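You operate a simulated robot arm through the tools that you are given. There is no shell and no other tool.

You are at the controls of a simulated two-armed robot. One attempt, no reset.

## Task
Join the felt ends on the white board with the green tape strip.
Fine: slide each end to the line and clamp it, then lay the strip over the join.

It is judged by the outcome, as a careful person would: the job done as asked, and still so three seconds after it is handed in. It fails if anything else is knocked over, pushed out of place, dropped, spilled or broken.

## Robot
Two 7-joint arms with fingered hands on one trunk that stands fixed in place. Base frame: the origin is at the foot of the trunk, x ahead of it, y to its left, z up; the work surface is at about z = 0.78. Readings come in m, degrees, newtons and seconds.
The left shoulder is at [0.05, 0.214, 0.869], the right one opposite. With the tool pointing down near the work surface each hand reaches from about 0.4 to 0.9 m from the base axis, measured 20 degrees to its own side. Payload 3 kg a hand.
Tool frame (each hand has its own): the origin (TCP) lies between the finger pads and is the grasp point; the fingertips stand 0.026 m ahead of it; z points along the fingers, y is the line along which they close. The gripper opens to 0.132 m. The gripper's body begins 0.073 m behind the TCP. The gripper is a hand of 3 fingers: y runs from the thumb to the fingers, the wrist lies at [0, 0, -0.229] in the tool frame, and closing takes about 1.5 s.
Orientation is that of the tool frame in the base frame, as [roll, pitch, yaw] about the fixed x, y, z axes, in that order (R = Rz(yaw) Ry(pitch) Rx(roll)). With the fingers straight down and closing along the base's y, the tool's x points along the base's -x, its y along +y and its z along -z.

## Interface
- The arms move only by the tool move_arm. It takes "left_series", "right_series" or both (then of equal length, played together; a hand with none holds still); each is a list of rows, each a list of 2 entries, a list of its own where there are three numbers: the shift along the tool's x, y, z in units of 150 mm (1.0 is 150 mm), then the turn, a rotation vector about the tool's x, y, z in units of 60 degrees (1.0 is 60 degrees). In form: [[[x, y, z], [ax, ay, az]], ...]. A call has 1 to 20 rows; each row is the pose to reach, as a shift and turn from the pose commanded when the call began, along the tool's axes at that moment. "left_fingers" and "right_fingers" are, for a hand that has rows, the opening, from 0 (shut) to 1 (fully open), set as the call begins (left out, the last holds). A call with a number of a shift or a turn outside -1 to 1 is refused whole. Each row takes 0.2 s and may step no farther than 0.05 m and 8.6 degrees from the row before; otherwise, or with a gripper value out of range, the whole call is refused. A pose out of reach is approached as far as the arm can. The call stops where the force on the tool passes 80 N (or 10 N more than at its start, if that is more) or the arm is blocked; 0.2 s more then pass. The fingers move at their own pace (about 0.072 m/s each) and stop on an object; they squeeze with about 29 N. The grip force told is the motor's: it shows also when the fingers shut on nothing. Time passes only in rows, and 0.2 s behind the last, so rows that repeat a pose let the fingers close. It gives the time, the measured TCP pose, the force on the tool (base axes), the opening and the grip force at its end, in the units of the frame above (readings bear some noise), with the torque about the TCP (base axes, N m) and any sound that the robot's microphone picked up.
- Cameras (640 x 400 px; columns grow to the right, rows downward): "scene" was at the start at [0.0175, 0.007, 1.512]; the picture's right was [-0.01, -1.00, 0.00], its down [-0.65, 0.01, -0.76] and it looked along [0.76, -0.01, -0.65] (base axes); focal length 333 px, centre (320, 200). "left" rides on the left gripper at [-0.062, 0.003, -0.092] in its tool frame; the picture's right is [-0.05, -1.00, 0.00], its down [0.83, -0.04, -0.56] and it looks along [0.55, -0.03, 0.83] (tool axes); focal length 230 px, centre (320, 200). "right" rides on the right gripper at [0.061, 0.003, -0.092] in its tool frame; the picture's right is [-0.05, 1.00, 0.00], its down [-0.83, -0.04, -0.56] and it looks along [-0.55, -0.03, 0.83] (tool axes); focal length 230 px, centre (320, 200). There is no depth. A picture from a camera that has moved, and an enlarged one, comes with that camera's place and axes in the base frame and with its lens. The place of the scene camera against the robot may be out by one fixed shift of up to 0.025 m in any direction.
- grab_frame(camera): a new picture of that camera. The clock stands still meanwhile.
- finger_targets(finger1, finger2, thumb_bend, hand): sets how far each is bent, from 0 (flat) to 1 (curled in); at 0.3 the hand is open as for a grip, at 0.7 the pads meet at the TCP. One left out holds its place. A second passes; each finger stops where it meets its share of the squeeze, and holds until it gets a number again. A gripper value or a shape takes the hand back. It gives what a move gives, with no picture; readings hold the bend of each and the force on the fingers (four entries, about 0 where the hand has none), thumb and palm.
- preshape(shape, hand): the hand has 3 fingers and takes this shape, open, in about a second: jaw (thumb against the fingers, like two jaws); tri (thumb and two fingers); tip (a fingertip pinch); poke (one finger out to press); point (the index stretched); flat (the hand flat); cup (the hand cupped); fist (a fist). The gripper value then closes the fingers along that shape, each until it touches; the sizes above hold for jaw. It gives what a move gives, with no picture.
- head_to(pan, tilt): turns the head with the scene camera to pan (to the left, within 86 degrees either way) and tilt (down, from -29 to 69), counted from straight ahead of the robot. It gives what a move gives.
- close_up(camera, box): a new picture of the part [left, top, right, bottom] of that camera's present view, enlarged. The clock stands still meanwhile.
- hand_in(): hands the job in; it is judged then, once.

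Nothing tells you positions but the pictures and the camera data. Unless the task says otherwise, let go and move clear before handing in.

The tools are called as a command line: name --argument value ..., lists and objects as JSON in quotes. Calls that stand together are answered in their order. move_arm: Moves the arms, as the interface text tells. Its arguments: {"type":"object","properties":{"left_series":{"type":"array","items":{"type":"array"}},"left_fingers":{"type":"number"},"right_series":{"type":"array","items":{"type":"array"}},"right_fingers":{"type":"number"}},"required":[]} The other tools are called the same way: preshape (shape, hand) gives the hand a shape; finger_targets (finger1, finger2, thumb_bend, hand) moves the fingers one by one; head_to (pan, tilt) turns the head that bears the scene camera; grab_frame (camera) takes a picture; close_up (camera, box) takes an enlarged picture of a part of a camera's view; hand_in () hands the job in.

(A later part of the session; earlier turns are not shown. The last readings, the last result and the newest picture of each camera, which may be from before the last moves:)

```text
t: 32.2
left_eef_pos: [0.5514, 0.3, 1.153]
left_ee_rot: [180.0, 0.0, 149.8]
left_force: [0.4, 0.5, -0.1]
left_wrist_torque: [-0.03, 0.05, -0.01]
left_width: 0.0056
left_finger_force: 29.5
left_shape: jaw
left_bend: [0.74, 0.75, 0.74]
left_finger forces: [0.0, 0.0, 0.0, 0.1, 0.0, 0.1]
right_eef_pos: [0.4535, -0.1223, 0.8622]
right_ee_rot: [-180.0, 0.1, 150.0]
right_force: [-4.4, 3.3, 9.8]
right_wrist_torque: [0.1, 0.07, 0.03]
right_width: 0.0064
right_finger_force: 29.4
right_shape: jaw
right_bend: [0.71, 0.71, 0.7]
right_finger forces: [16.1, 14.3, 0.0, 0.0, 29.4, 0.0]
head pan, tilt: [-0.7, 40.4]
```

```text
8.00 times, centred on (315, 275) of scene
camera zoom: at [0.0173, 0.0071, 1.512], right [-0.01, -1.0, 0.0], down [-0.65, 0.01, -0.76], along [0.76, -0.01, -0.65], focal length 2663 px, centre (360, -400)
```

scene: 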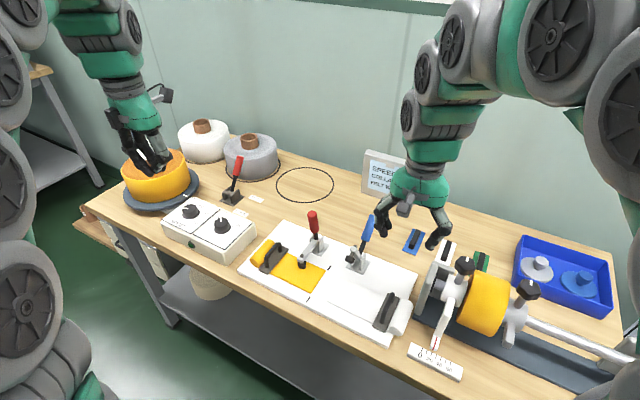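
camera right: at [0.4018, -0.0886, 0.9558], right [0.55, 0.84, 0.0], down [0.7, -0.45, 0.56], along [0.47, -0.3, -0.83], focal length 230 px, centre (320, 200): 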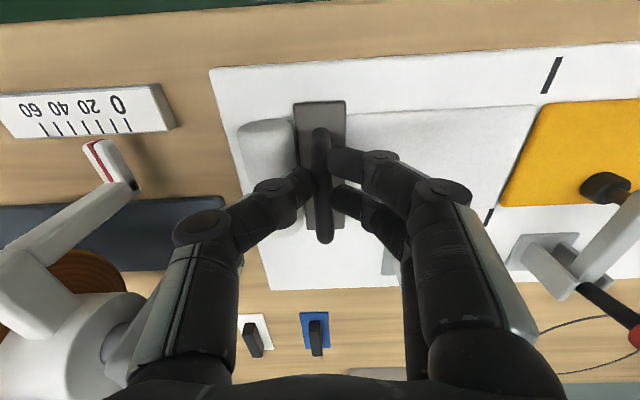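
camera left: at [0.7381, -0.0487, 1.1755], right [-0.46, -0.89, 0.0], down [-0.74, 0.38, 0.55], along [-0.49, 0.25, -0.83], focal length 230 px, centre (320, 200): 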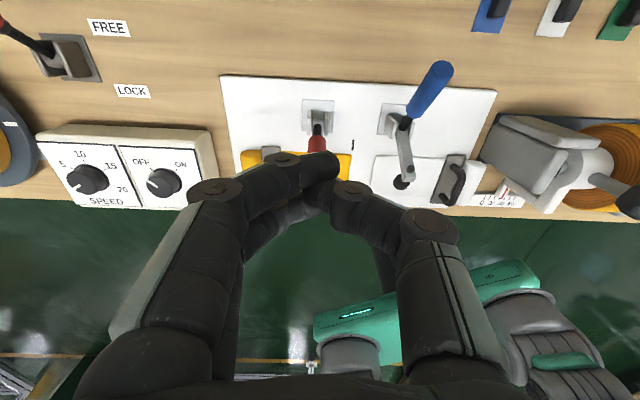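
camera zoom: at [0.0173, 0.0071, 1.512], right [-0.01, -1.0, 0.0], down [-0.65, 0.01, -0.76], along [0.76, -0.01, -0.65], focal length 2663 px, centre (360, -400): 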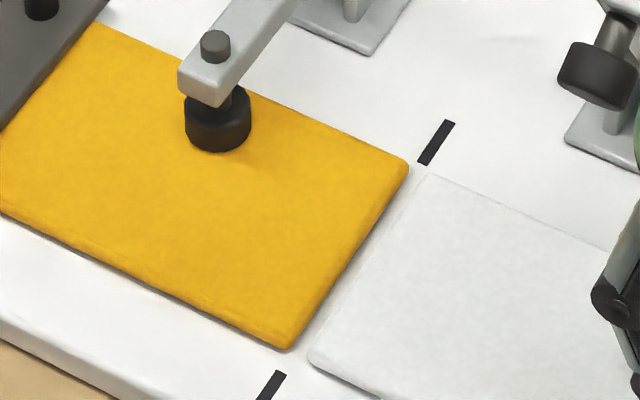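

About 6 mm remain between the white edge and the line. Moving 6 mm more.

move_arm --right_series '[[[0, 0.02, 0], [0, 0, 0]], [[0, 0.04, 0], [0, 0, 0]], [[0, 0.04, 0], [0, 0, 0]]]'

close_up --camera "scene" --box '[290, 250, 340, 300]'

close_up --camera "right" --box '[440, 40, 640, 240]'

```text
t: 33.0
left_eef_pos: [0.5517, 0.2997, 1.1528]
left_ee_rot: [-180.0, 0.0, 149.8]
left_force: [0.1, -0.2, 0.3]
left_wrist_torque: [0.0, 0.0, 0.01]
left_width: 0.0057
left_finger_force: 29.6
left_shape: jaw
left_bend: [0.74, 0.75, 0.74]
left_finger forces: [0.0, 0.0, 0.1, 0.0, 0.0, 0.1]
right_eef_pos: [0.4566, -0.1179, 0.8633]
right_ee_rot: [180.0, 0.1, 149.8]
right_force: [-8.8, -5.7, 9.7]
right_wrist_torque: [-0.07, 0.12, 0.0]
right_width: 0.0067
right_finger_force: 28.3
right_shape: jaw
right_bend: [0.72, 0.71, 0.7]
right_finger forces: [12.5, 12.3, 0.0, 0.1, 34.4, 0.1]
head pan, tilt: [-0.7, 40.4]
```

```text
8.00 times, centred on (315, 275) of scene
camera zoom: at [0.0173, 0.0069, 1.512], right [-0.01, -1.0, 0.0], down [-0.65, 0.01, -0.76], along [0.76, -0.01, -0.65], focal length 2663 px, centre (360, -400)
```

zoom: 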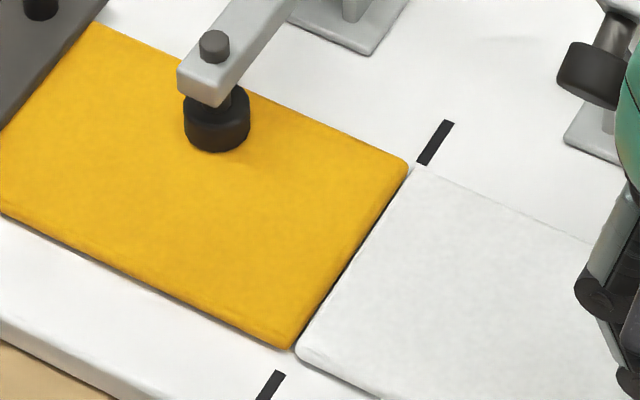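

```text
2.00 times, centred on (540, 140) of right
camera zoom: at [0.4044, -0.0842, 0.9559], right [0.55, 0.84, 0.0], down [0.7, -0.45, 0.55], along [0.46, -0.3, -0.83], focal length 460 px, centre (-120, 320)
```

zoom: 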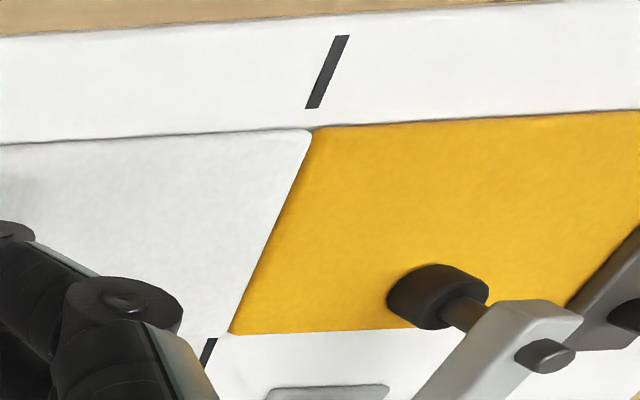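

grab_frame --camera "left"

close_up --camera "scene" --box '[302, 266, 326, 282]'

```text
taken
camera left: at [0.6068, 0.2695, 1.2433], right [-0.46, -0.89, 0.0], down [-0.74, 0.38, 0.56], along [-0.49, 0.25, -0.83], focal length 230 px, centre (320, 200)
```

left: 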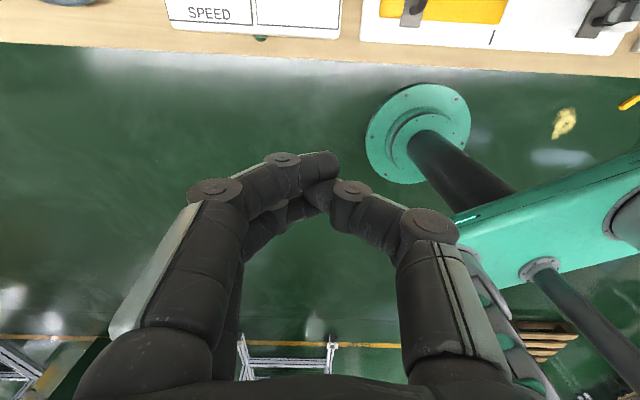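

```text
16.00 times, centred on (314, 274) of scene
camera zoom: at [0.0173, 0.0069, 1.512], right [-0.01, -1.0, 0.0], down [-0.65, 0.01, -0.76], along [0.76, -0.01, -0.65], focal length 5326 px, centre (416, -984)
```

zoom: 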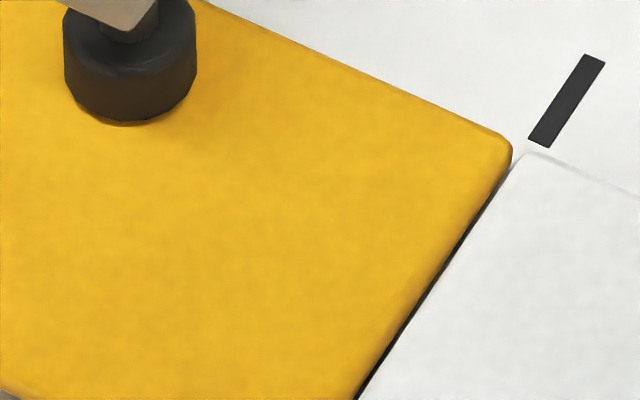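

The two edges now meet in a thin seam on the line. Releasing the white handle and lifting the right hand.

move_arm --right_series '[[[0, 0, 0], [0, 0, 0]], [[0, 0, 0], [0, 0, 0]], [[0, 0, 0], [0, 0, 0]]]' --right_fingers 0.2

move_arm --right_series '[[[0, 0, -0.1], [0, 0, 0]], [[0, 0, -0.3], [0, 0, 0]], [[0, 0, -0.6], [0, 0, 0]], [[0, 0, -0.9], [0, 0, 0]], [[0, 0, -1.0], [0, 0, 0]]]'

grab_frame --camera "right"

close_up --camera "scene" --box '[290, 230, 400, 310]'

```text
t: 33.8
left_eef_pos: [0.5515, 0.2999, 1.1533]
left_ee_rot: [180.0, 0.0, 149.9]
left_force: [0.2, -1.0, 0.4]
left_wrist_torque: [0.02, 0.02, 0.0]
left_width: 0.0057
left_finger_force: 29.2
left_shape: jaw
left_bend: [0.74, 0.75, 0.74]
left_finger forces: [0.0, 0.1, 0.0, 0.1, 0.0, 0.1]
right_eef_pos: [0.4577, -0.1172, 0.8627]
right_ee_rot: [179.9, -0.1, 149.9]
right_force: [0.0, 0.1, 0.1]
right_wrist_torque: [0.01, -0.03, 0.03]
right_width: 0.0262
right_finger_force: 0.1
right_shape: jaw
right_bend: [0.73, 0.73, 0.7]
right_finger forces: [0.0, 0.0, 0.0, 0.0, 0.1, 0.1]
head pan, tilt: [-0.7, 40.4]
```

```text
t: 35.0
left_eef_pos: [0.5516, 0.2997, 1.1524]
left_ee_rot: [-180.0, 0.0, 149.7]
left_force: [-0.1, 0.2, 0.3]
left_wrist_torque: [-0.04, -0.01, 0.0]
left_width: 0.0054
left_finger_force: 29.4
left_shape: jaw
left_bend: [0.74, 0.75, 0.74]
left_finger forces: [0.0, 0.0, 0.1, 0.0, 0.0, 0.0]
right_eef_pos: [0.4574, -0.1174, 1.013]
right_ee_rot: [180.0, 0.0, 149.8]
right_force: [0.4, -0.1, -0.2]
right_wrist_torque: [-0.03, -0.02, 0.02]
right_width: 0.0263
right_finger_force: 0.0
right_shape: jaw
right_bend: [0.73, 0.73, 0.7]
right_finger forces: [0.0, 0.1, 0.0, 0.1, 0.0, 0.0]
head pan, tilt: [-0.7, 40.4]
```

```text
taken
camera right: at [0.4057, -0.0837, 1.1056], right [0.55, 0.84, 0.0], down [0.7, -0.45, 0.56], along [0.47, -0.3, -0.83], focal length 230 px, centre (320, 200)
```

right: 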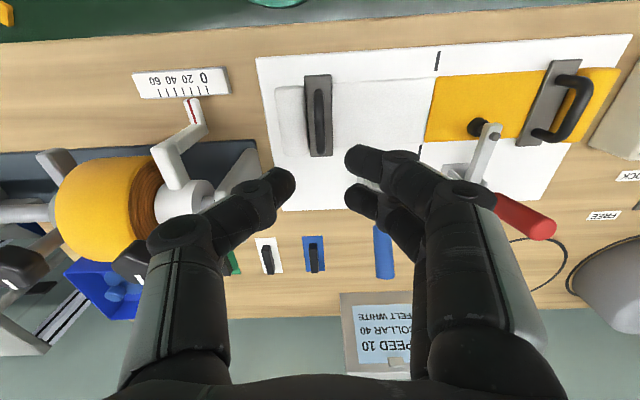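

```text
5.00 times, centred on (345, 270) of scene
camera zoom: at [0.0174, 0.007, 1.512], right [-0.01, -1.0, 0.0], down [-0.65, 0.01, -0.76], along [0.76, -0.01, -0.65], focal length 1664 px, centre (195, -150)
```

zoom: 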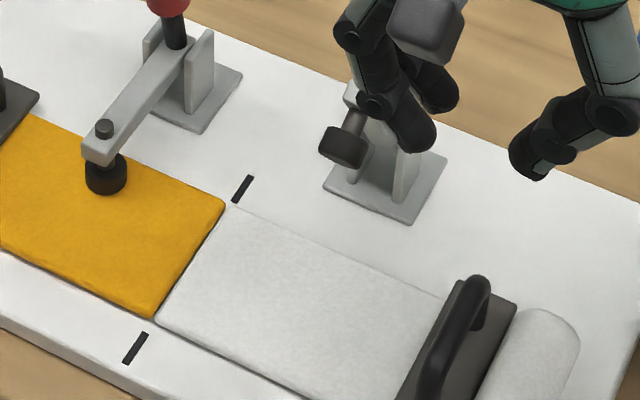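

Now the blue clamp. Moving the right hand over its handle, which I place at about (0.65, -0.148) with its tip at z 0.925.

move_arm --right_series '[[[-0.1, 0.05, -0.15], [0, 0, 0]], [[-0.3, 0.15, -0.25], [0, 0, 0]], [[-0.5, 0.25, -0.25], [0, 0, 0]], [[-0.7, 0.35, -0.25], [0, 0, 0]], [[-0.9, 0.45, -0.25], [0, 0, 0]], [[-0.967, 0.47, -0.25], [0, 0, 0]]]' --right_fingers 0.45

grab_frame --camera "right"

grab_frame --camera "scene"

```text
t: 36.4
left_eef_pos: [0.5518, 0.2992, 1.1523]
left_ee_rot: [-179.9, -0.1, 149.9]
left_force: [-0.8, 0.4, 0.9]
left_wrist_torque: [0.0, 0.03, -0.01]
left_width: 0.0056
left_finger_force: 29.3
left_shape: jaw
left_bend: [0.74, 0.75, 0.74]
left_finger forces: [0.0, 0.0, 0.0, 0.1, 0.1, 0.0]
right_eef_pos: [0.6199, -0.13, 1.0492]
right_ee_rot: [-180.0, 0.0, 149.9]
right_force: [-0.1, 0.0, -0.1]
right_wrist_torque: [-0.02, -0.01, -0.01]
right_width: 0.0589
right_finger_force: 0.0
right_shape: jaw
right_bend: [0.73, 0.73, 0.7]
right_finger forces: [0.0, 0.0, 0.0, 0.0, 0.0, 0.0]
head pan, tilt: [-0.7, 40.4]
```

```text
taken
camera right: at [0.5675, -0.0956, 1.1432], right [0.55, 0.84, 0.0], down [0.7, -0.45, 0.56], along [0.47, -0.3, -0.83], focal length 230 px, centre (320, 200)
```

right: 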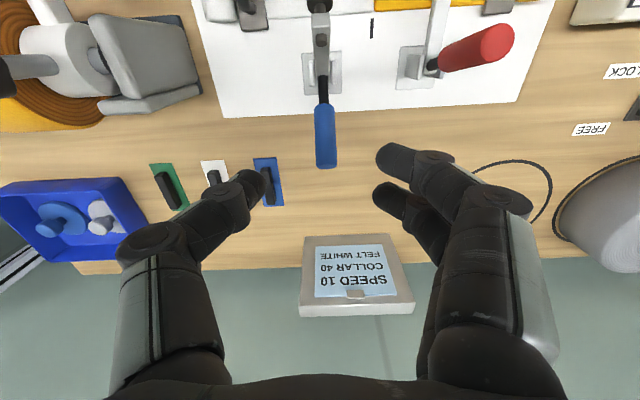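

```text
taken
```

scene: 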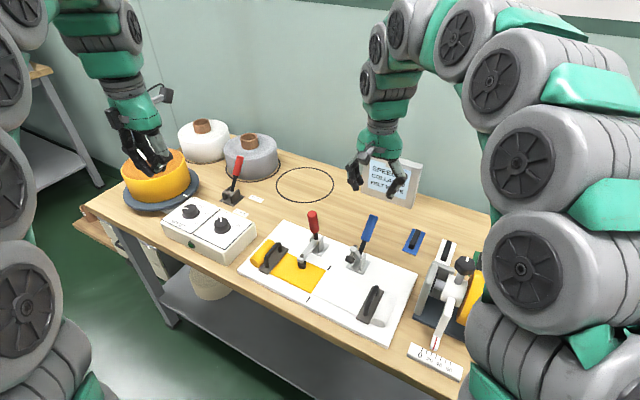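

close_up --camera "right" --box '[260, 0, 400, 200]'

```text
2.00 times, centred on (330, 100) of right
camera zoom: at [0.5675, -0.0956, 1.1432], right [0.55, 0.84, 0.0], down [0.7, -0.45, 0.56], along [0.47, -0.3, -0.83], focal length 460 px, centre (300, 400)
```

zoom: 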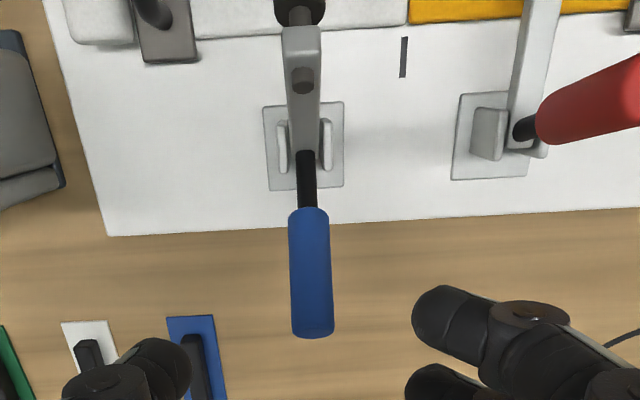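

move_arm --right_series '[[[-0.129, 0.033, 0.0], [0, 0, 0]], [[-0.129, 0.033, 0.2], [0, 0, 0]], [[-0.129, 0.033, 0.4], [0, 0, 0]], [[-0.129, 0.033, 0.5], [0, 0, 0]], [[-0.129, 0.033, 0.5], [0, 0, 0]]]'

grab_frame --camera "right"

close_up --camera "scene" --box '[320, 160, 440, 280]'

```text
t: 37.6
left_eef_pos: [0.552, 0.2995, 1.1523]
left_ee_rot: [-180.0, 0.0, 149.8]
left_force: [0.4, -0.2, 0.2]
left_wrist_torque: [0.02, 0.01, 0.01]
left_width: 0.0055
left_finger_force: 29.8
left_shape: jaw
left_bend: [0.74, 0.75, 0.74]
left_finger forces: [0.1, 0.0, 0.1, 0.1, 0.0, 0.1]
right_eef_pos: [0.6376, -0.1344, 0.9744]
right_ee_rot: [180.0, 0.0, 149.9]
right_force: [-0.3, -0.1, -0.8]
right_wrist_torque: [-0.02, 0.03, -0.01]
right_width: 0.0592
right_finger_force: 0.1
right_shape: jaw
right_bend: [0.73, 0.73, 0.7]
right_finger forces: [0.0, 0.0, 0.0, 0.1, 0.0, 0.1]
head pan, tilt: [-0.7, 40.4]
```

```text
taken
camera right: at [0.5855, -0.1004, 1.0675], right [0.55, 0.84, 0.0], down [0.7, -0.45, 0.56], along [0.46, -0.3, -0.83], focal length 230 px, centre (320, 200)
```

right: 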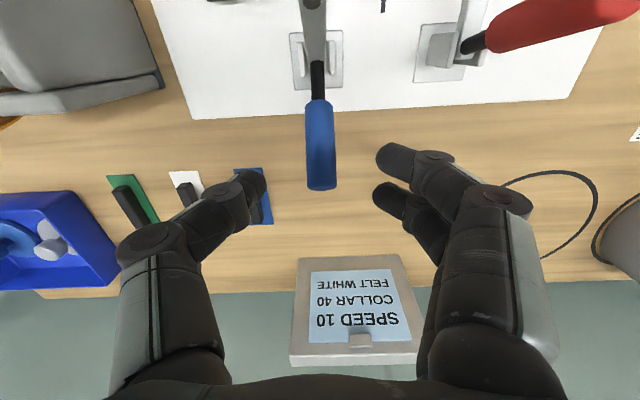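

```text
3.33 times, centred on (380, 220) of scene
camera zoom: at [0.0175, 0.007, 1.512], right [-0.01, -1.0, 0.0], down [-0.65, 0.01, -0.76], along [0.76, -0.01, -0.65], focal length 1110 px, centre (120, 133)
```

zoom: 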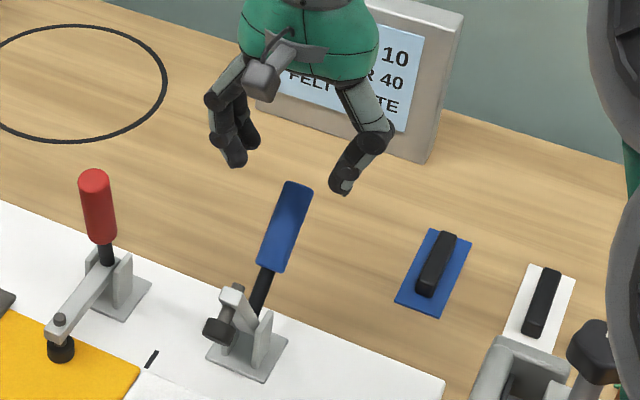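

Well centred now. Lowering around the blue handle and closing.

move_arm --right_series '[[[-0.024, 0, 0.1], [0, 0, 0]], [[-0.024, 0, 0.2], [0, 0, 0]], [[-0.024, 0, 0.3], [0, 0, 0]], [[-0.024, 0, 0.4], [0, 0, 0]], [[-0.024, 0, 0.456], [0, 0, 0]]]'

move_arm --right_series '[[[0, 0, 0], [0, 0, 0]], [[0, 0, 0], [0, 0, 0]], [[0, 0, 0], [0, 0, 0]], [[0, 0, 0], [0, 0, 0]], [[0, 0, 0], [0, 0, 0]]]' --right_fingers 0.0

grab_frame --camera "right"

close_up --camera "scene" --box '[320, 160, 440, 280]'

```text
t: 38.8
left_eef_pos: [0.5511, 0.299, 1.1514]
left_ee_rot: [-180.0, 0.0, 149.8]
left_force: [0.1, -0.7, -0.2]
left_wrist_torque: [-0.03, -0.02, -0.01]
left_width: 0.0055
left_finger_force: 29.4
left_shape: jaw
left_bend: [0.74, 0.75, 0.74]
left_finger forces: [0.0, 0.0, 0.0, 0.1, 0.0, 0.0]
right_eef_pos: [0.6405, -0.1348, 0.9063]
right_ee_rot: [-180.0, 0.0, 149.8]
right_force: [-0.1, 0.2, -0.4]
right_wrist_torque: [-0.01, -0.02, -0.03]
right_width: 0.0592
right_finger_force: 0.0
right_shape: jaw
right_bend: [0.73, 0.73, 0.7]
right_finger forces: [0.0, 0.1, 0.0, 0.0, 0.0, 0.0]
head pan, tilt: [-0.7, 40.4]
```

```text
t: 40.0
left_eef_pos: [0.5517, 0.3001, 1.1521]
left_ee_rot: [-180.0, 0.0, 149.9]
left_force: [0.0, 0.3, 0.7]
left_wrist_torque: [0.03, 0.03, -0.01]
left_width: 0.0057
left_finger_force: 28.8
left_shape: jaw
left_bend: [0.74, 0.75, 0.74]
left_finger forces: [0.0, 0.0, 0.0, 0.0, 0.0, 0.1]
right_eef_pos: [0.6419, -0.1364, 0.9068]
right_ee_rot: [179.9, 0.0, 149.7]
right_force: [-1.1, 0.2, -2.0]
right_wrist_torque: [-0.01, 0.09, -0.03]
right_width: 0.0161
right_finger_force: 29.4
right_shape: jaw
right_bend: [0.72, 0.72, 0.7]
right_finger forces: [11.9, 13.2, 0.0, 0.0, 25.5, 0.0]
head pan, tilt: [-0.7, 40.4]
```

```text
taken
camera right: at [0.589, -0.1027, 0.9998], right [0.55, 0.84, 0.0], down [0.7, -0.45, 0.55], along [0.46, -0.3, -0.83], focal length 230 px, centre (320, 200)
```

right: 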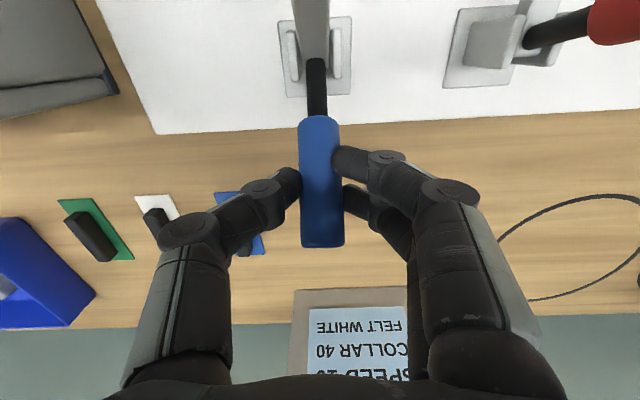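

```text
3.33 times, centred on (380, 220) of scene
camera zoom: at [0.0175, 0.007, 1.512], right [-0.01, -1.0, 0.0], down [-0.65, 0.01, -0.76], along [0.76, -0.01, -0.65], focal length 1110 px, centre (120, 133)
```

zoom: 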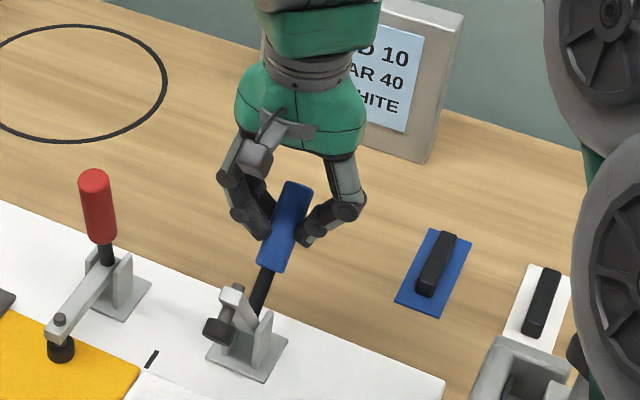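

Gripped. Pulling the blue lever along the same arc, first 20°.

move_arm --right_series '[[[0.047, 0, -0.038], [0, 0, 0]], [[0.096, 0, -0.072], [0, 0, 0]], [[0.148, 0, -0.102], [0, 0, 0]], [[0.203, 0, -0.126], [0, 0, 0]], [[0.203, 0, -0.126], [0, 0, 0]]]'

close_up --camera "scene" --box '[300, 180, 420, 290]'

grab_frame --camera "right"

```text
t: 41.2
left_eef_pos: [0.5517, 0.2993, 1.1521]
left_ee_rot: [-180.0, 0.0, 149.8]
left_force: [1.1, -0.4, -0.3]
left_wrist_torque: [0.0, 0.01, -0.01]
left_width: 0.0058
left_finger_force: 29.2
left_shape: jaw
left_bend: [0.74, 0.75, 0.74]
left_finger forces: [0.0, 0.0, 0.0, 0.0, 0.1, 0.2]
right_eef_pos: [0.6138, -0.1221, 0.9262]
right_ee_rot: [180.0, 0.1, 149.8]
right_force: [10.0, 0.7, 11.1]
right_wrist_torque: [0.0, -0.52, 0.01]
right_width: 0.0169
right_finger_force: 28.8
right_shape: jaw
right_bend: [0.72, 0.74, 0.7]
right_finger forces: [9.5, 18.6, 0.1, 0.1, 24.6, 0.0]
head pan, tilt: [-0.7, 40.4]
```

```text
3.64 times, centred on (360, 235) of scene
camera zoom: at [0.0175, 0.0071, 1.512], right [-0.01, -1.0, 0.0], down [-0.65, 0.01, -0.76], along [0.76, -0.01, -0.65], focal length 1210 px, centre (174, 73)
```

zoom: 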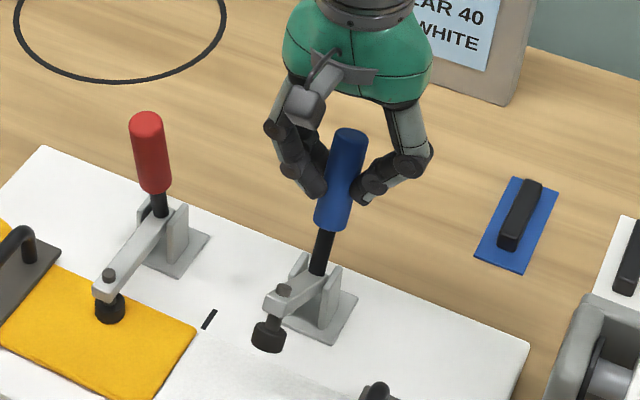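

```text
taken
camera right: at [0.5621, -0.0883, 1.0188], right [0.55, 0.84, 0.0], down [0.7, -0.45, 0.56], along [0.47, -0.3, -0.83], focal length 230 px, centre (320, 200)
```

right: 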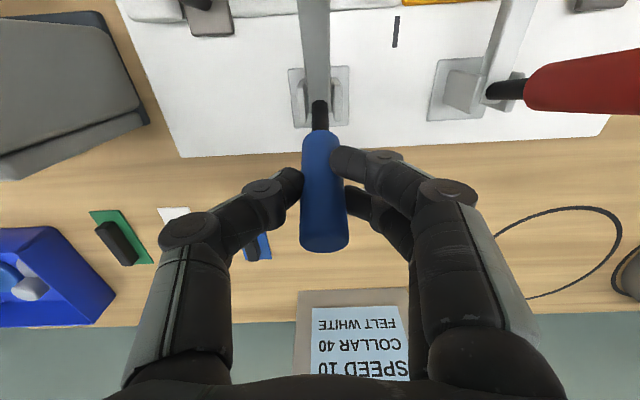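

move_arm --right_series '[[[0.058, 0, -0.025], [0, 0, 0]], [[0.116, 0, -0.045], [0, 0, 0]], [[0.174, 0, -0.057], [0, 0, 0]], [[0.232, 0, -0.062], [0, 0, 0]], [[0.232, 0, -0.062], [0, 0, 0]]]'

close_up --camera "scene" --box '[300, 180, 420, 290]'

grab_frame --camera "right"

```text
t: 42.4
left_eef_pos: [0.5524, 0.2994, 1.1527]
left_ee_rot: [-180.0, 0.0, 149.8]
left_force: [-0.5, -0.1, 0.6]
left_wrist_torque: [0.01, 0.03, -0.04]
left_width: 0.0056
left_finger_force: 28.7
left_shape: jaw
left_bend: [0.74, 0.75, 0.74]
left_finger forces: [0.0, 0.1, 0.0, 0.1, 0.0, 0.0]
right_eef_pos: [0.5827, -0.1039, 0.9346]
right_ee_rot: [-179.8, -0.2, 149.8]
right_force: [-3.3, 6.0, -21.5]
right_wrist_torque: [0.05, -0.25, 0.02]
right_width: 0.0139
right_finger_force: 29.1
right_shape: jaw
right_bend: [0.72, 0.74, 0.7]
right_finger forces: [10.9, 18.7, 0.1, 0.1, 20.9, 0.0]
head pan, tilt: [-0.7, 40.4]
```

```text
3.64 times, centred on (360, 235) of scene
camera zoom: at [0.0176, 0.0071, 1.5119], right [-0.01, -1.0, 0.0], down [-0.65, 0.01, -0.76], along [0.76, -0.01, -0.65], focal length 1210 px, centre (174, 73)
```

zoom: 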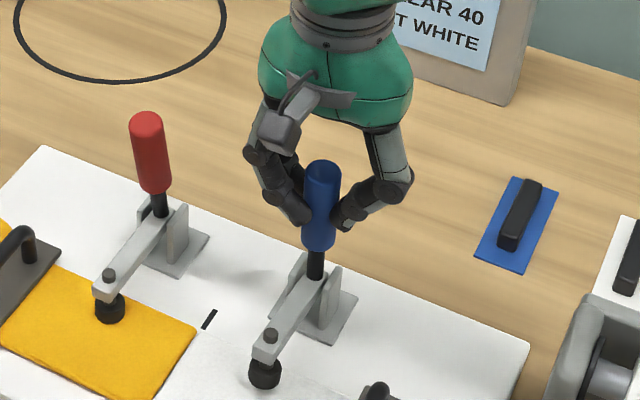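

```text
taken
camera right: at [0.5314, -0.0704, 1.0276], right [0.55, 0.84, 0.0], down [0.7, -0.45, 0.55], along [0.46, -0.3, -0.83], focal length 230 px, centre (320, 200)
```

right: 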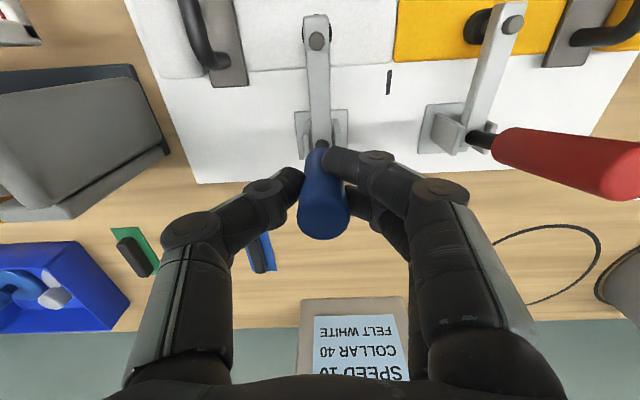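

move_arm --right_series '[[[0.045, 0, 0.02], [0, 0, 0]], [[0.09, 0, 0.03], [0, 0, 0]], [[0.135, 0, 0.04], [0, 0, 0]], [[0.18, 0, 0.05], [0, 0, 0]], [[0.18, 0, 0.05], [0, 0, 0]]]'

close_up --camera "scene" --box '[300, 200, 400, 290]'

grab_frame --camera "right"

```text
t: 43.6
left_eef_pos: [0.5519, 0.2994, 1.153]
left_ee_rot: [179.9, 0.1, 149.8]
left_force: [-0.5, -0.3, -0.6]
left_wrist_torque: [0.02, -0.02, -0.03]
left_width: 0.0055
left_finger_force: 28.7
left_shape: jaw
left_bend: [0.74, 0.75, 0.74]
left_finger forces: [0.0, 0.1, 0.1, 0.0, 0.1, 0.1]
right_eef_pos: [0.5608, -0.0889, 0.928]
right_ee_rot: [180.0, -0.1, 150.0]
right_force: [5.0, 12.9, 0.9]
right_wrist_torque: [0.21, -0.13, 0.2]
right_width: 0.0099
right_finger_force: 29.5
right_shape: jaw
right_bend: [0.76, 0.73, 0.73]
right_finger forces: [0.0, 12.1, 0.0, 0.0, 0.0, 0.0]
head pan, tilt: [-0.7, 40.4]
```

```text
4.44 times, centred on (350, 245) of scene
camera zoom: at [0.0175, 0.0073, 1.512], right [-0.01, -1.0, 0.0], down [-0.65, 0.01, -0.76], along [0.76, -0.01, -0.65], focal length 1480 px, centre (187, 0)
```

zoom: 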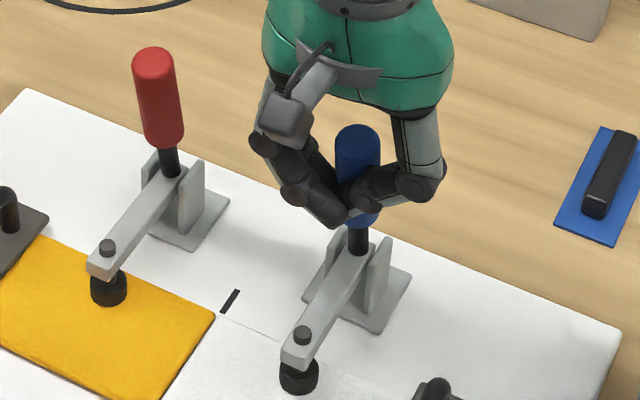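

```text
taken
camera right: at [0.5088, -0.0557, 1.0204], right [0.55, 0.84, 0.0], down [0.7, -0.45, 0.55], along [0.46, -0.3, -0.83], focal length 230 px, centre (320, 200)
```

right: 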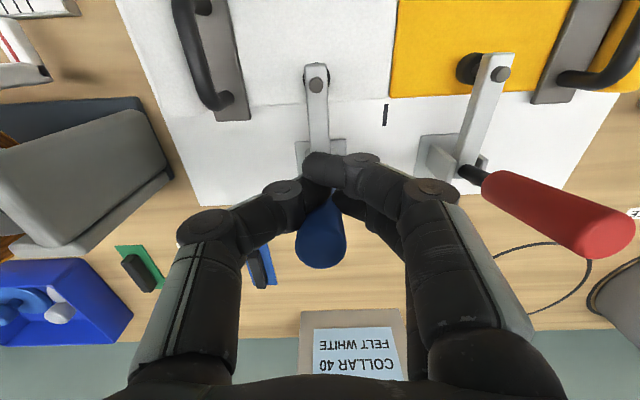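

The fingers slipped forward off the handle as the lever bottomed out, and the blue foot appears to be down on the white felt. I'll open, lift off, and check whether it is fully home.

move_arm --right_series '[[[0, 0, 0], [0, 0, 0]], [[0, 0, 0], [0, 0, 0]], [[0, 0, 0], [0, 0, 0]], [[0, 0, 0], [0, 0, 0]]]' --right_fingers 0.45

grab_frame --camera "right"

close_up --camera "scene" --box '[300, 200, 400, 290]'

```text
t: 44.6
left_eef_pos: [0.5513, 0.2992, 1.1511]
left_ee_rot: [-179.9, 0.1, 149.9]
left_force: [-0.5, -0.2, 0.2]
left_wrist_torque: [0.01, 0.02, 0.02]
left_width: 0.0053
left_finger_force: 28.6
left_shape: jaw
left_bend: [0.74, 0.75, 0.74]
left_finger forces: [0.1, 0.1, 0.0, 0.0, 0.1, 0.1]
right_eef_pos: [0.5597, -0.0902, 0.9268]
right_ee_rot: [-180.0, 0.0, 149.9]
right_force: [-0.1, -0.1, 0.1]
right_wrist_torque: [-0.03, 0.01, 0.03]
right_width: 0.0589
right_finger_force: 0.1
right_shape: jaw
right_bend: [0.73, 0.73, 0.7]
right_finger forces: [0.0, 0.1, 0.1, 0.1, 0.0, 0.0]
head pan, tilt: [-0.7, 40.4]
```

```text
taken
camera right: at [0.5091, -0.0571, 1.0204], right [0.55, 0.84, 0.0], down [0.7, -0.45, 0.55], along [0.46, -0.3, -0.83], focal length 230 px, centre (320, 200)
```

right: 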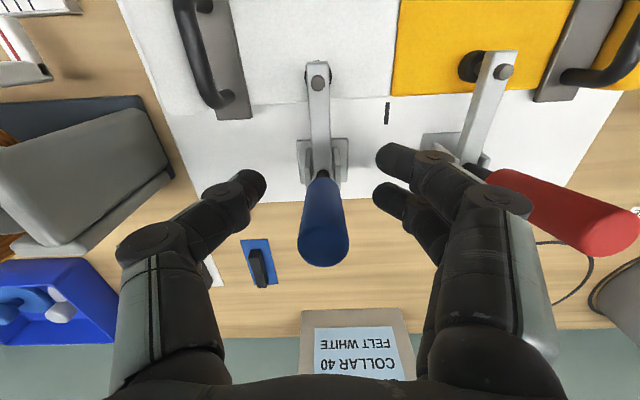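

```text
4.44 times, centred on (350, 245) of scene
camera zoom: at [0.0175, 0.007, 1.512], right [-0.01, -1.0, 0.0], down [-0.65, 0.01, -0.76], along [0.76, -0.01, -0.65], focal length 1480 px, centre (187, 0)
```

zoom: 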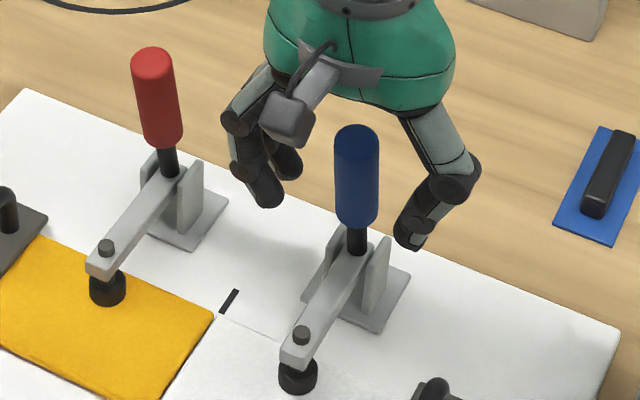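

The blue lever stays where it is. I'll lift, move behind it with closed fingers, and push it gently to its stop as I did with the red one.

move_arm --right_series '[[[0, 0, -0.2], [0, 0, 0]], [[0, 0, -0.4], [0, 0, 0]], [[0, 0, -0.6], [0, 0, 0]], [[-0.2, 0, -0.6], [0, 0, 0]], [[-0.4, 0, -0.6], [0, 0, 0]], [[-0.5, 0, -0.6], [0, 0, 0]]]'

close_up --camera "scene" --box '[300, 200, 400, 290]'

grab_frame --camera "right"

```text
t: 46.0
left_eef_pos: [0.5513, 0.2991, 1.1531]
left_ee_rot: [-180.0, 0.0, 149.9]
left_force: [-0.4, 0.4, 0.0]
left_wrist_torque: [0.03, 0.07, -0.01]
left_width: 0.0054
left_finger_force: 28.7
left_shape: jaw
left_bend: [0.74, 0.75, 0.74]
left_finger forces: [0.0, 0.0, 0.0, 0.1, 0.0, 0.1]
right_eef_pos: [0.6263, -0.1268, 1.0187]
right_ee_rot: [-180.0, -0.1, 149.9]
right_force: [0.2, -0.2, -0.1]
right_wrist_torque: [0.0, 0.01, 0.01]
right_width: 0.059
right_finger_force: 0.1
right_shape: jaw
right_bend: [0.73, 0.73, 0.7]
right_finger forces: [0.1, 0.0, 0.0, 0.0, 0.1, 0.1]
head pan, tilt: [-0.7, 40.4]
```

```text
4.44 times, centred on (350, 245) of scene
camera zoom: at [0.0175, 0.007, 1.512], right [-0.01, -1.0, 0.0], down [-0.65, 0.01, -0.76], along [0.76, -0.01, -0.65], focal length 1480 px, centre (187, 0)
```

zoom: 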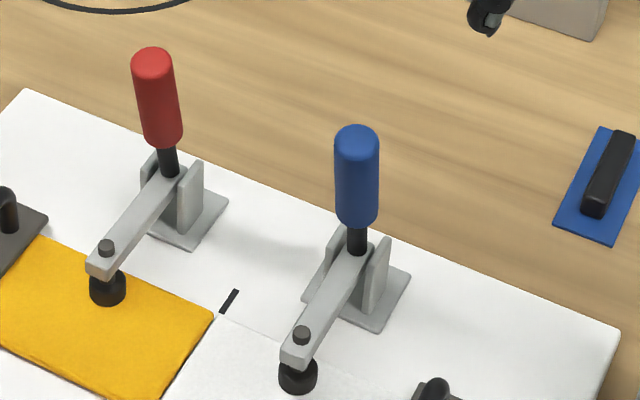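

```text
taken
camera right: at [0.5746, -0.0947, 1.1116], right [0.55, 0.84, 0.0], down [0.7, -0.45, 0.56], along [0.47, -0.3, -0.83], focal length 230 px, centre (320, 200)
```

right: 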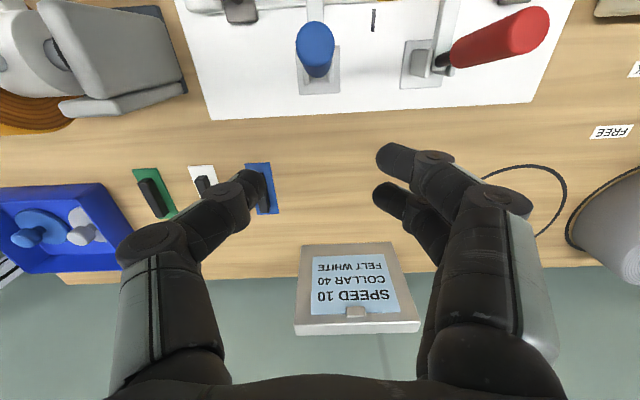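

move_arm --right_series '[[[0, 0, 0], [0, 0, 0]], [[0, 0, 0.1], [0, 0, 0]], [[0, 0, 0.3], [0, 0, 0]], [[0, 0, 0.45], [0, 0, 0]], [[0, 0, 0.56], [0, 0, 0]]]' --right_fingers 0.0

grab_frame --camera "right"

move_arm --right_series '[[[0.1, 0, 0], [0, 0, 0]], [[0.2, 0, 0], [0, 0, 0]], [[0.23, 0, 0], [0, 0, 0]], [[0.25, 0, 0], [0, 0, 0]]]'

grab_frame --camera "right"

close_up --camera "scene" --box '[300, 200, 400, 290]'

```text
t: 47.2
left_eef_pos: [0.5531, 0.2989, 1.1529]
left_ee_rot: [180.0, 0.1, 149.8]
left_force: [-1.1, 1.5, 0.0]
left_wrist_torque: [-0.01, -0.01, 0.0]
left_width: 0.0055
left_finger_force: 29.3
left_shape: jaw
left_bend: [0.74, 0.75, 0.74]
left_finger forces: [0.0, 0.0, 0.0, 0.0, 0.0, 0.0]
right_eef_pos: [0.6254, -0.1268, 0.9334]
right_ee_rot: [180.0, 0.0, 149.9]
right_force: [-0.3, 0.1, -0.3]
right_wrist_torque: [0.02, -0.04, 0.03]
right_width: 0.0
right_finger_force: 28.8
right_shape: jaw
right_bend: [0.66, 0.66, 0.67]
right_finger forces: [0.0, 0.1, 0.1, 0.0, 0.0, 0.0]
head pan, tilt: [-0.7, 40.4]
```

```text
taken
camera right: at [0.574, -0.0937, 1.0264], right [0.55, 0.84, 0.0], down [0.7, -0.45, 0.56], along [0.46, -0.3, -0.83], focal length 230 px, centre (320, 200)
```

right: 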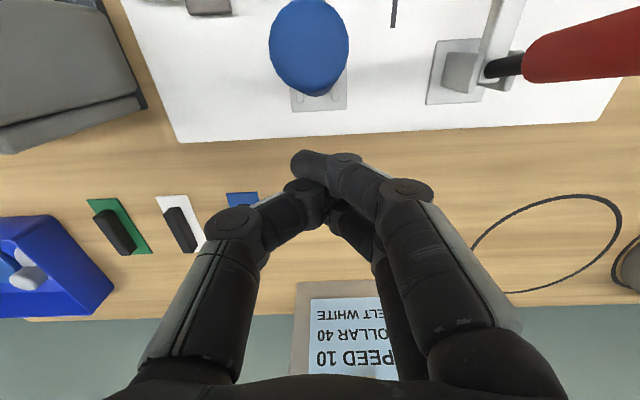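

```text
t: 48.2
left_eef_pos: [0.5519, 0.3003, 1.1522]
left_ee_rot: [179.9, 0.1, 149.7]
left_force: [-0.9, -0.2, 0.1]
left_wrist_torque: [-0.03, 0.01, 0.03]
left_width: 0.0057
left_finger_force: 28.6
left_shape: jaw
left_bend: [0.74, 0.75, 0.74]
left_finger forces: [0.0, 0.1, 0.0, 0.0, 0.1, 0.0]
right_eef_pos: [0.6014, -0.1129, 0.9389]
right_ee_rot: [179.6, 1.2, 149.8]
right_force: [13.2, -8.5, -4.7]
right_wrist_torque: [-0.17, -0.3, 0.04]
right_width: 0.0
right_finger_force: 29.1
right_shape: jaw
right_bend: [0.65, 0.66, 0.67]
right_finger forces: [0.0, 0.1, 0.1, 0.0, 0.0, 0.0]
head pan, tilt: [-0.7, 40.4]
stopped in row 4 (right hand): the force on the tool passed its limit at 89 N (the readings are from after the stop); the commanded pose is now the measured one
```

```text
taken
camera right: at [0.5474, -0.0789, 1.0302], right [0.55, 0.84, 0.01], down [0.69, -0.45, 0.57], along [0.48, -0.31, -0.82], focal length 230 px, centre (320, 200)
```

right: 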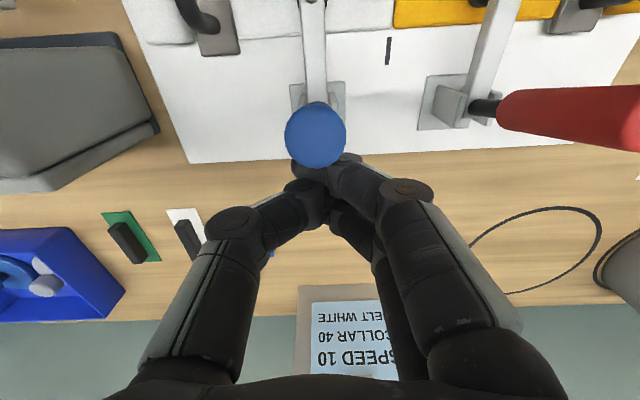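

```text
4.44 times, centred on (350, 245) of scene
camera zoom: at [0.0175, 0.0069, 1.512], right [-0.01, -1.0, 0.0], down [-0.65, 0.01, -0.76], along [0.76, -0.01, -0.65], focal length 1480 px, centre (187, 0)
```

zoom: 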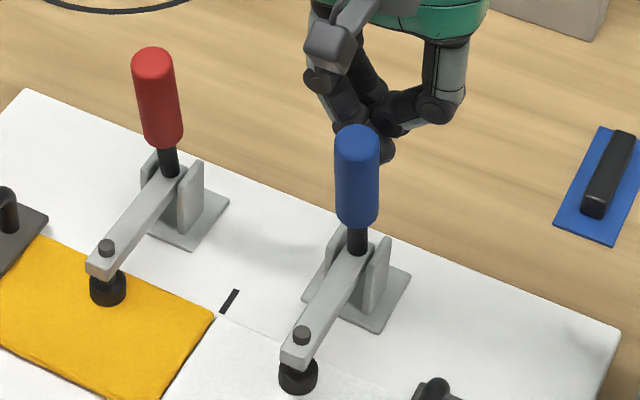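

The blue lever also sits against its hard stop, so both clamps are closed. Now the green strip: backing the right hand off, rising, levelling it, and moving right over the strips.

move_arm --right_series '[[[-0.1, 0, 0], [0.003, 0.01, 0]], [[-0.15, 0, -0.2], [0.0067, 0.02, 0]], [[-0.2, 0, -0.5], [0.0067, 0.02, 0]], [[-0.2, 0, -0.8], [0.0067, 0.02, 0]], [[-0.2, 0, -0.95], [0.0067, 0.02, 0]]]' --right_fingers 0.3

move_arm --right_series '[[[-0.1, -0.2, 0], [0, 0, 0]], [[-0.2, -0.4, 0], [0, 0, 0]], [[-0.3, -0.6, 0], [0, 0, 0]], [[-0.4, -0.8, 0], [0, 0, 0]], [[-0.5, -1.0, 0], [0, 0, 0]]]'

grab_frame --camera "right"

grab_frame --camera "scene"

```text
t: 49.4
left_eef_pos: [0.5523, 0.3003, 1.1518]
left_ee_rot: [-180.0, 0.0, 149.8]
left_force: [-0.3, 0.0, -0.5]
left_wrist_torque: [0.0, -0.01, 0.02]
left_width: 0.0057
left_finger_force: 29.1
left_shape: jaw
left_bend: [0.74, 0.75, 0.74]
left_finger forces: [0.1, 0.1, 0.0, 0.0, 0.0, 0.0]
right_eef_pos: [0.6241, -0.1271, 1.0819]
right_ee_rot: [-179.8, -0.2, 149.9]
right_force: [-0.2, 0.2, -0.4]
right_wrist_torque: [0.01, -0.04, 0.0]
right_width: 0.0393
right_finger_force: 0.1
right_shape: jaw
right_bend: [0.74, 0.74, 0.7]
right_finger forces: [0.1, 0.0, 0.1, 0.1, 0.0, 0.0]
head pan, tilt: [-0.7, 40.4]
```

```text
t: 50.6
left_eef_pos: [0.5513, 0.2995, 1.1519]
left_ee_rot: [180.0, 0.0, 149.8]
left_force: [0.1, -0.1, -0.2]
left_wrist_torque: [0.01, -0.04, -0.01]
left_width: 0.0055
left_finger_force: 29.1
left_shape: jaw
left_bend: [0.74, 0.75, 0.74]
left_finger forces: [0.0, 0.1, 0.0, 0.0, 0.0, 0.1]
right_eef_pos: [0.6143, -0.2929, 1.0795]
right_ee_rot: [-180.0, -0.2, 149.9]
right_force: [-0.4, 0.2, 0.2]
right_wrist_torque: [0.0, 0.01, -0.04]
right_width: 0.0395
right_finger_force: 0.3
right_shape: jaw
right_bend: [0.74, 0.74, 0.7]
right_finger forces: [0.0, 0.1, 0.0, 0.0, 0.1, 0.1]
head pan, tilt: [-0.7, 40.4]
```

```text
taken
camera right: at [0.5633, -0.2595, 1.1735], right [0.55, 0.84, 0.0], down [0.7, -0.45, 0.55], along [0.46, -0.3, -0.83], focal length 230 px, centre (320, 200)
```

right: 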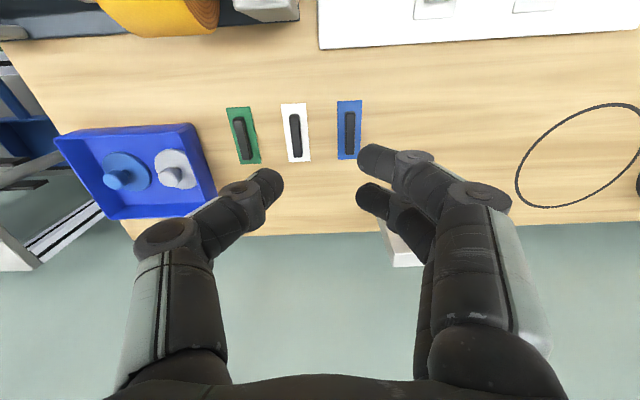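

```text
taken
```

scene: 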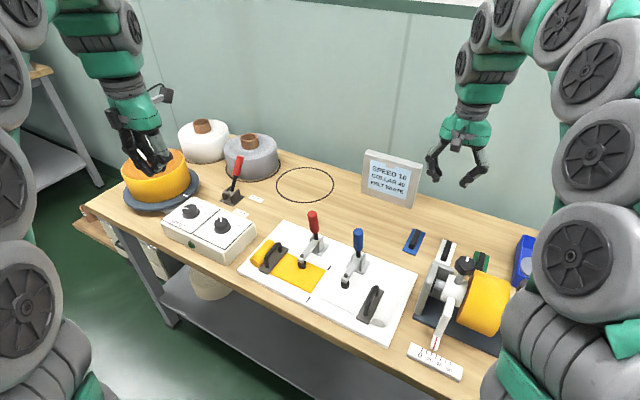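

close_up --camera "right" --box '[190, 80, 390, 190]'

```text
3.20 times, centred on (290, 135) of right
camera zoom: at [0.5633, -0.2595, 1.1735], right [0.55, 0.84, 0.0], down [0.7, -0.45, 0.55], along [0.46, -0.3, -0.83], focal length 736 px, centre (416, 408)
```

zoom: 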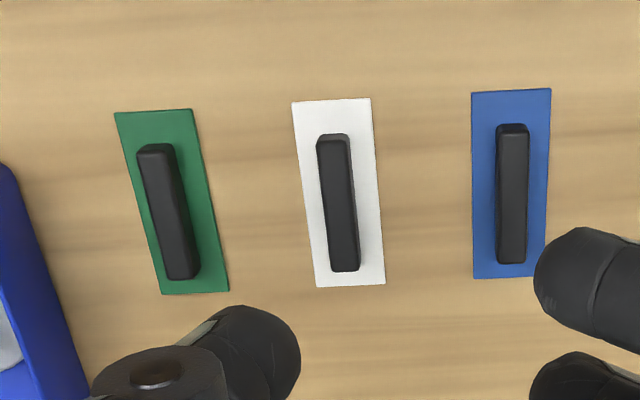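

The green strip measures about 40 × 100 mm, centred near (0.60, -0.44) and already parallel to the line. The tray wall sits close on its right, and the clamp arms will flank the join, so I'll turn the hand 90° to grip the black bar end to end.

move_arm --right_series '[[[0, 0, 0], [0, 0, -0.125]], [[0, 0, 0], [0, 0, -0.25]], [[0, 0, 0], [0, 0, -0.375]], [[0, 0, 0], [0, 0, -0.5]], [[0, 0, 0], [0, 0, -0.625]], [[0, 0, 0], [0, 0, -0.75]], [[0, 0, 0], [0, 0, -0.875]], [[0, 0, 0], [0, 0, -1.0]]]' --right_fingers 0.75

move_arm --right_series '[[[0, 0, 0], [0, 0, -0.125]], [[0, 0, 0], [0, 0, -0.25]], [[0, 0, 0], [0, 0, -0.375]], [[0, 0, 0], [0, 0, -0.5]], [[0, 0, 0], [0, 0, -0.505]]]'

grab_frame --camera "right"

grab_frame --camera "scene"

```text
t: 52.4
left_eef_pos: [0.5526, 0.2988, 1.152]
left_ee_rot: [180.0, 0.1, 149.8]
left_force: [0.2, -0.1, -0.7]
left_wrist_torque: [-0.01, 0.0, 0.02]
left_width: 0.0055
left_finger_force: 28.8
left_shape: jaw
left_bend: [0.74, 0.75, 0.74]
left_finger forces: [0.1, 0.1, 0.0, 0.1, 0.0, 0.0]
right_eef_pos: [0.613, -0.2947, 1.0807]
right_ee_rot: [179.8, -0.2, -150.1]
right_force: [0.7, -0.3, -0.4]
right_wrist_torque: [0.04, 0.0, 0.0]
right_width: 0.0987
right_finger_force: 0.0
right_shape: jaw
right_bend: [0.64, 0.64, 0.6]
right_finger forces: [0.1, 0.0, 0.0, 0.1, 0.0, 0.0]
head pan, tilt: [-0.7, 40.4]
```

```text
t: 53.6
left_eef_pos: [0.5528, 0.2992, 1.1522]
left_ee_rot: [180.0, 0.0, 149.9]
left_force: [0.3, -1.1, -0.3]
left_wrist_torque: [0.03, 0.0, -0.05]
left_width: 0.0055
left_finger_force: 28.0
left_shape: jaw
left_bend: [0.74, 0.75, 0.74]
left_finger forces: [0.0, 0.0, 0.0, 0.0, 0.0, 0.0]
right_eef_pos: [0.6119, -0.2936, 1.0805]
right_ee_rot: [179.9, -0.1, -119.7]
right_force: [0.1, -1.0, 0.6]
right_wrist_torque: [0.01, 0.01, 0.0]
right_width: 0.0988
right_finger_force: 0.1
right_shape: jaw
right_bend: [0.64, 0.64, 0.6]
right_finger forces: [0.1, 0.0, 0.0, 0.0, 0.1, 0.0]
head pan, tilt: [-0.7, 40.4]
```

```text
taken
camera right: at [0.5797, -0.346, 1.1742], right [-0.84, 0.54, 0.0], down [0.45, 0.7, 0.55], along [0.3, 0.47, -0.83], focal length 230 px, centre (320, 200)
```

right: 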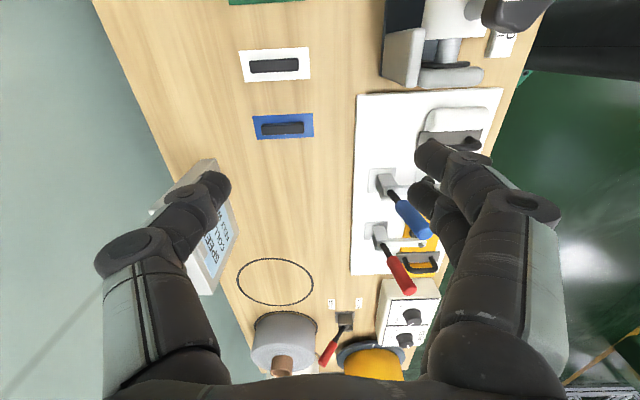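

```text
taken
```

scene: 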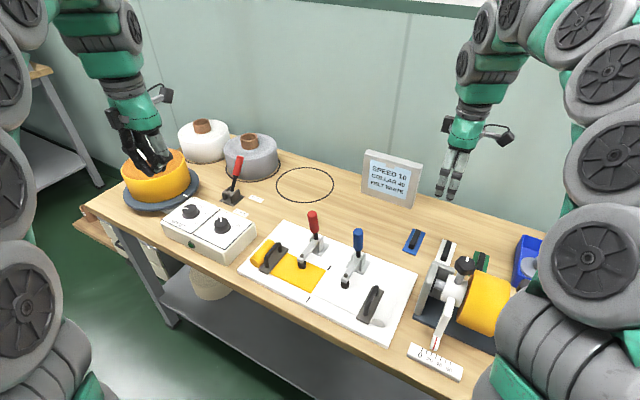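

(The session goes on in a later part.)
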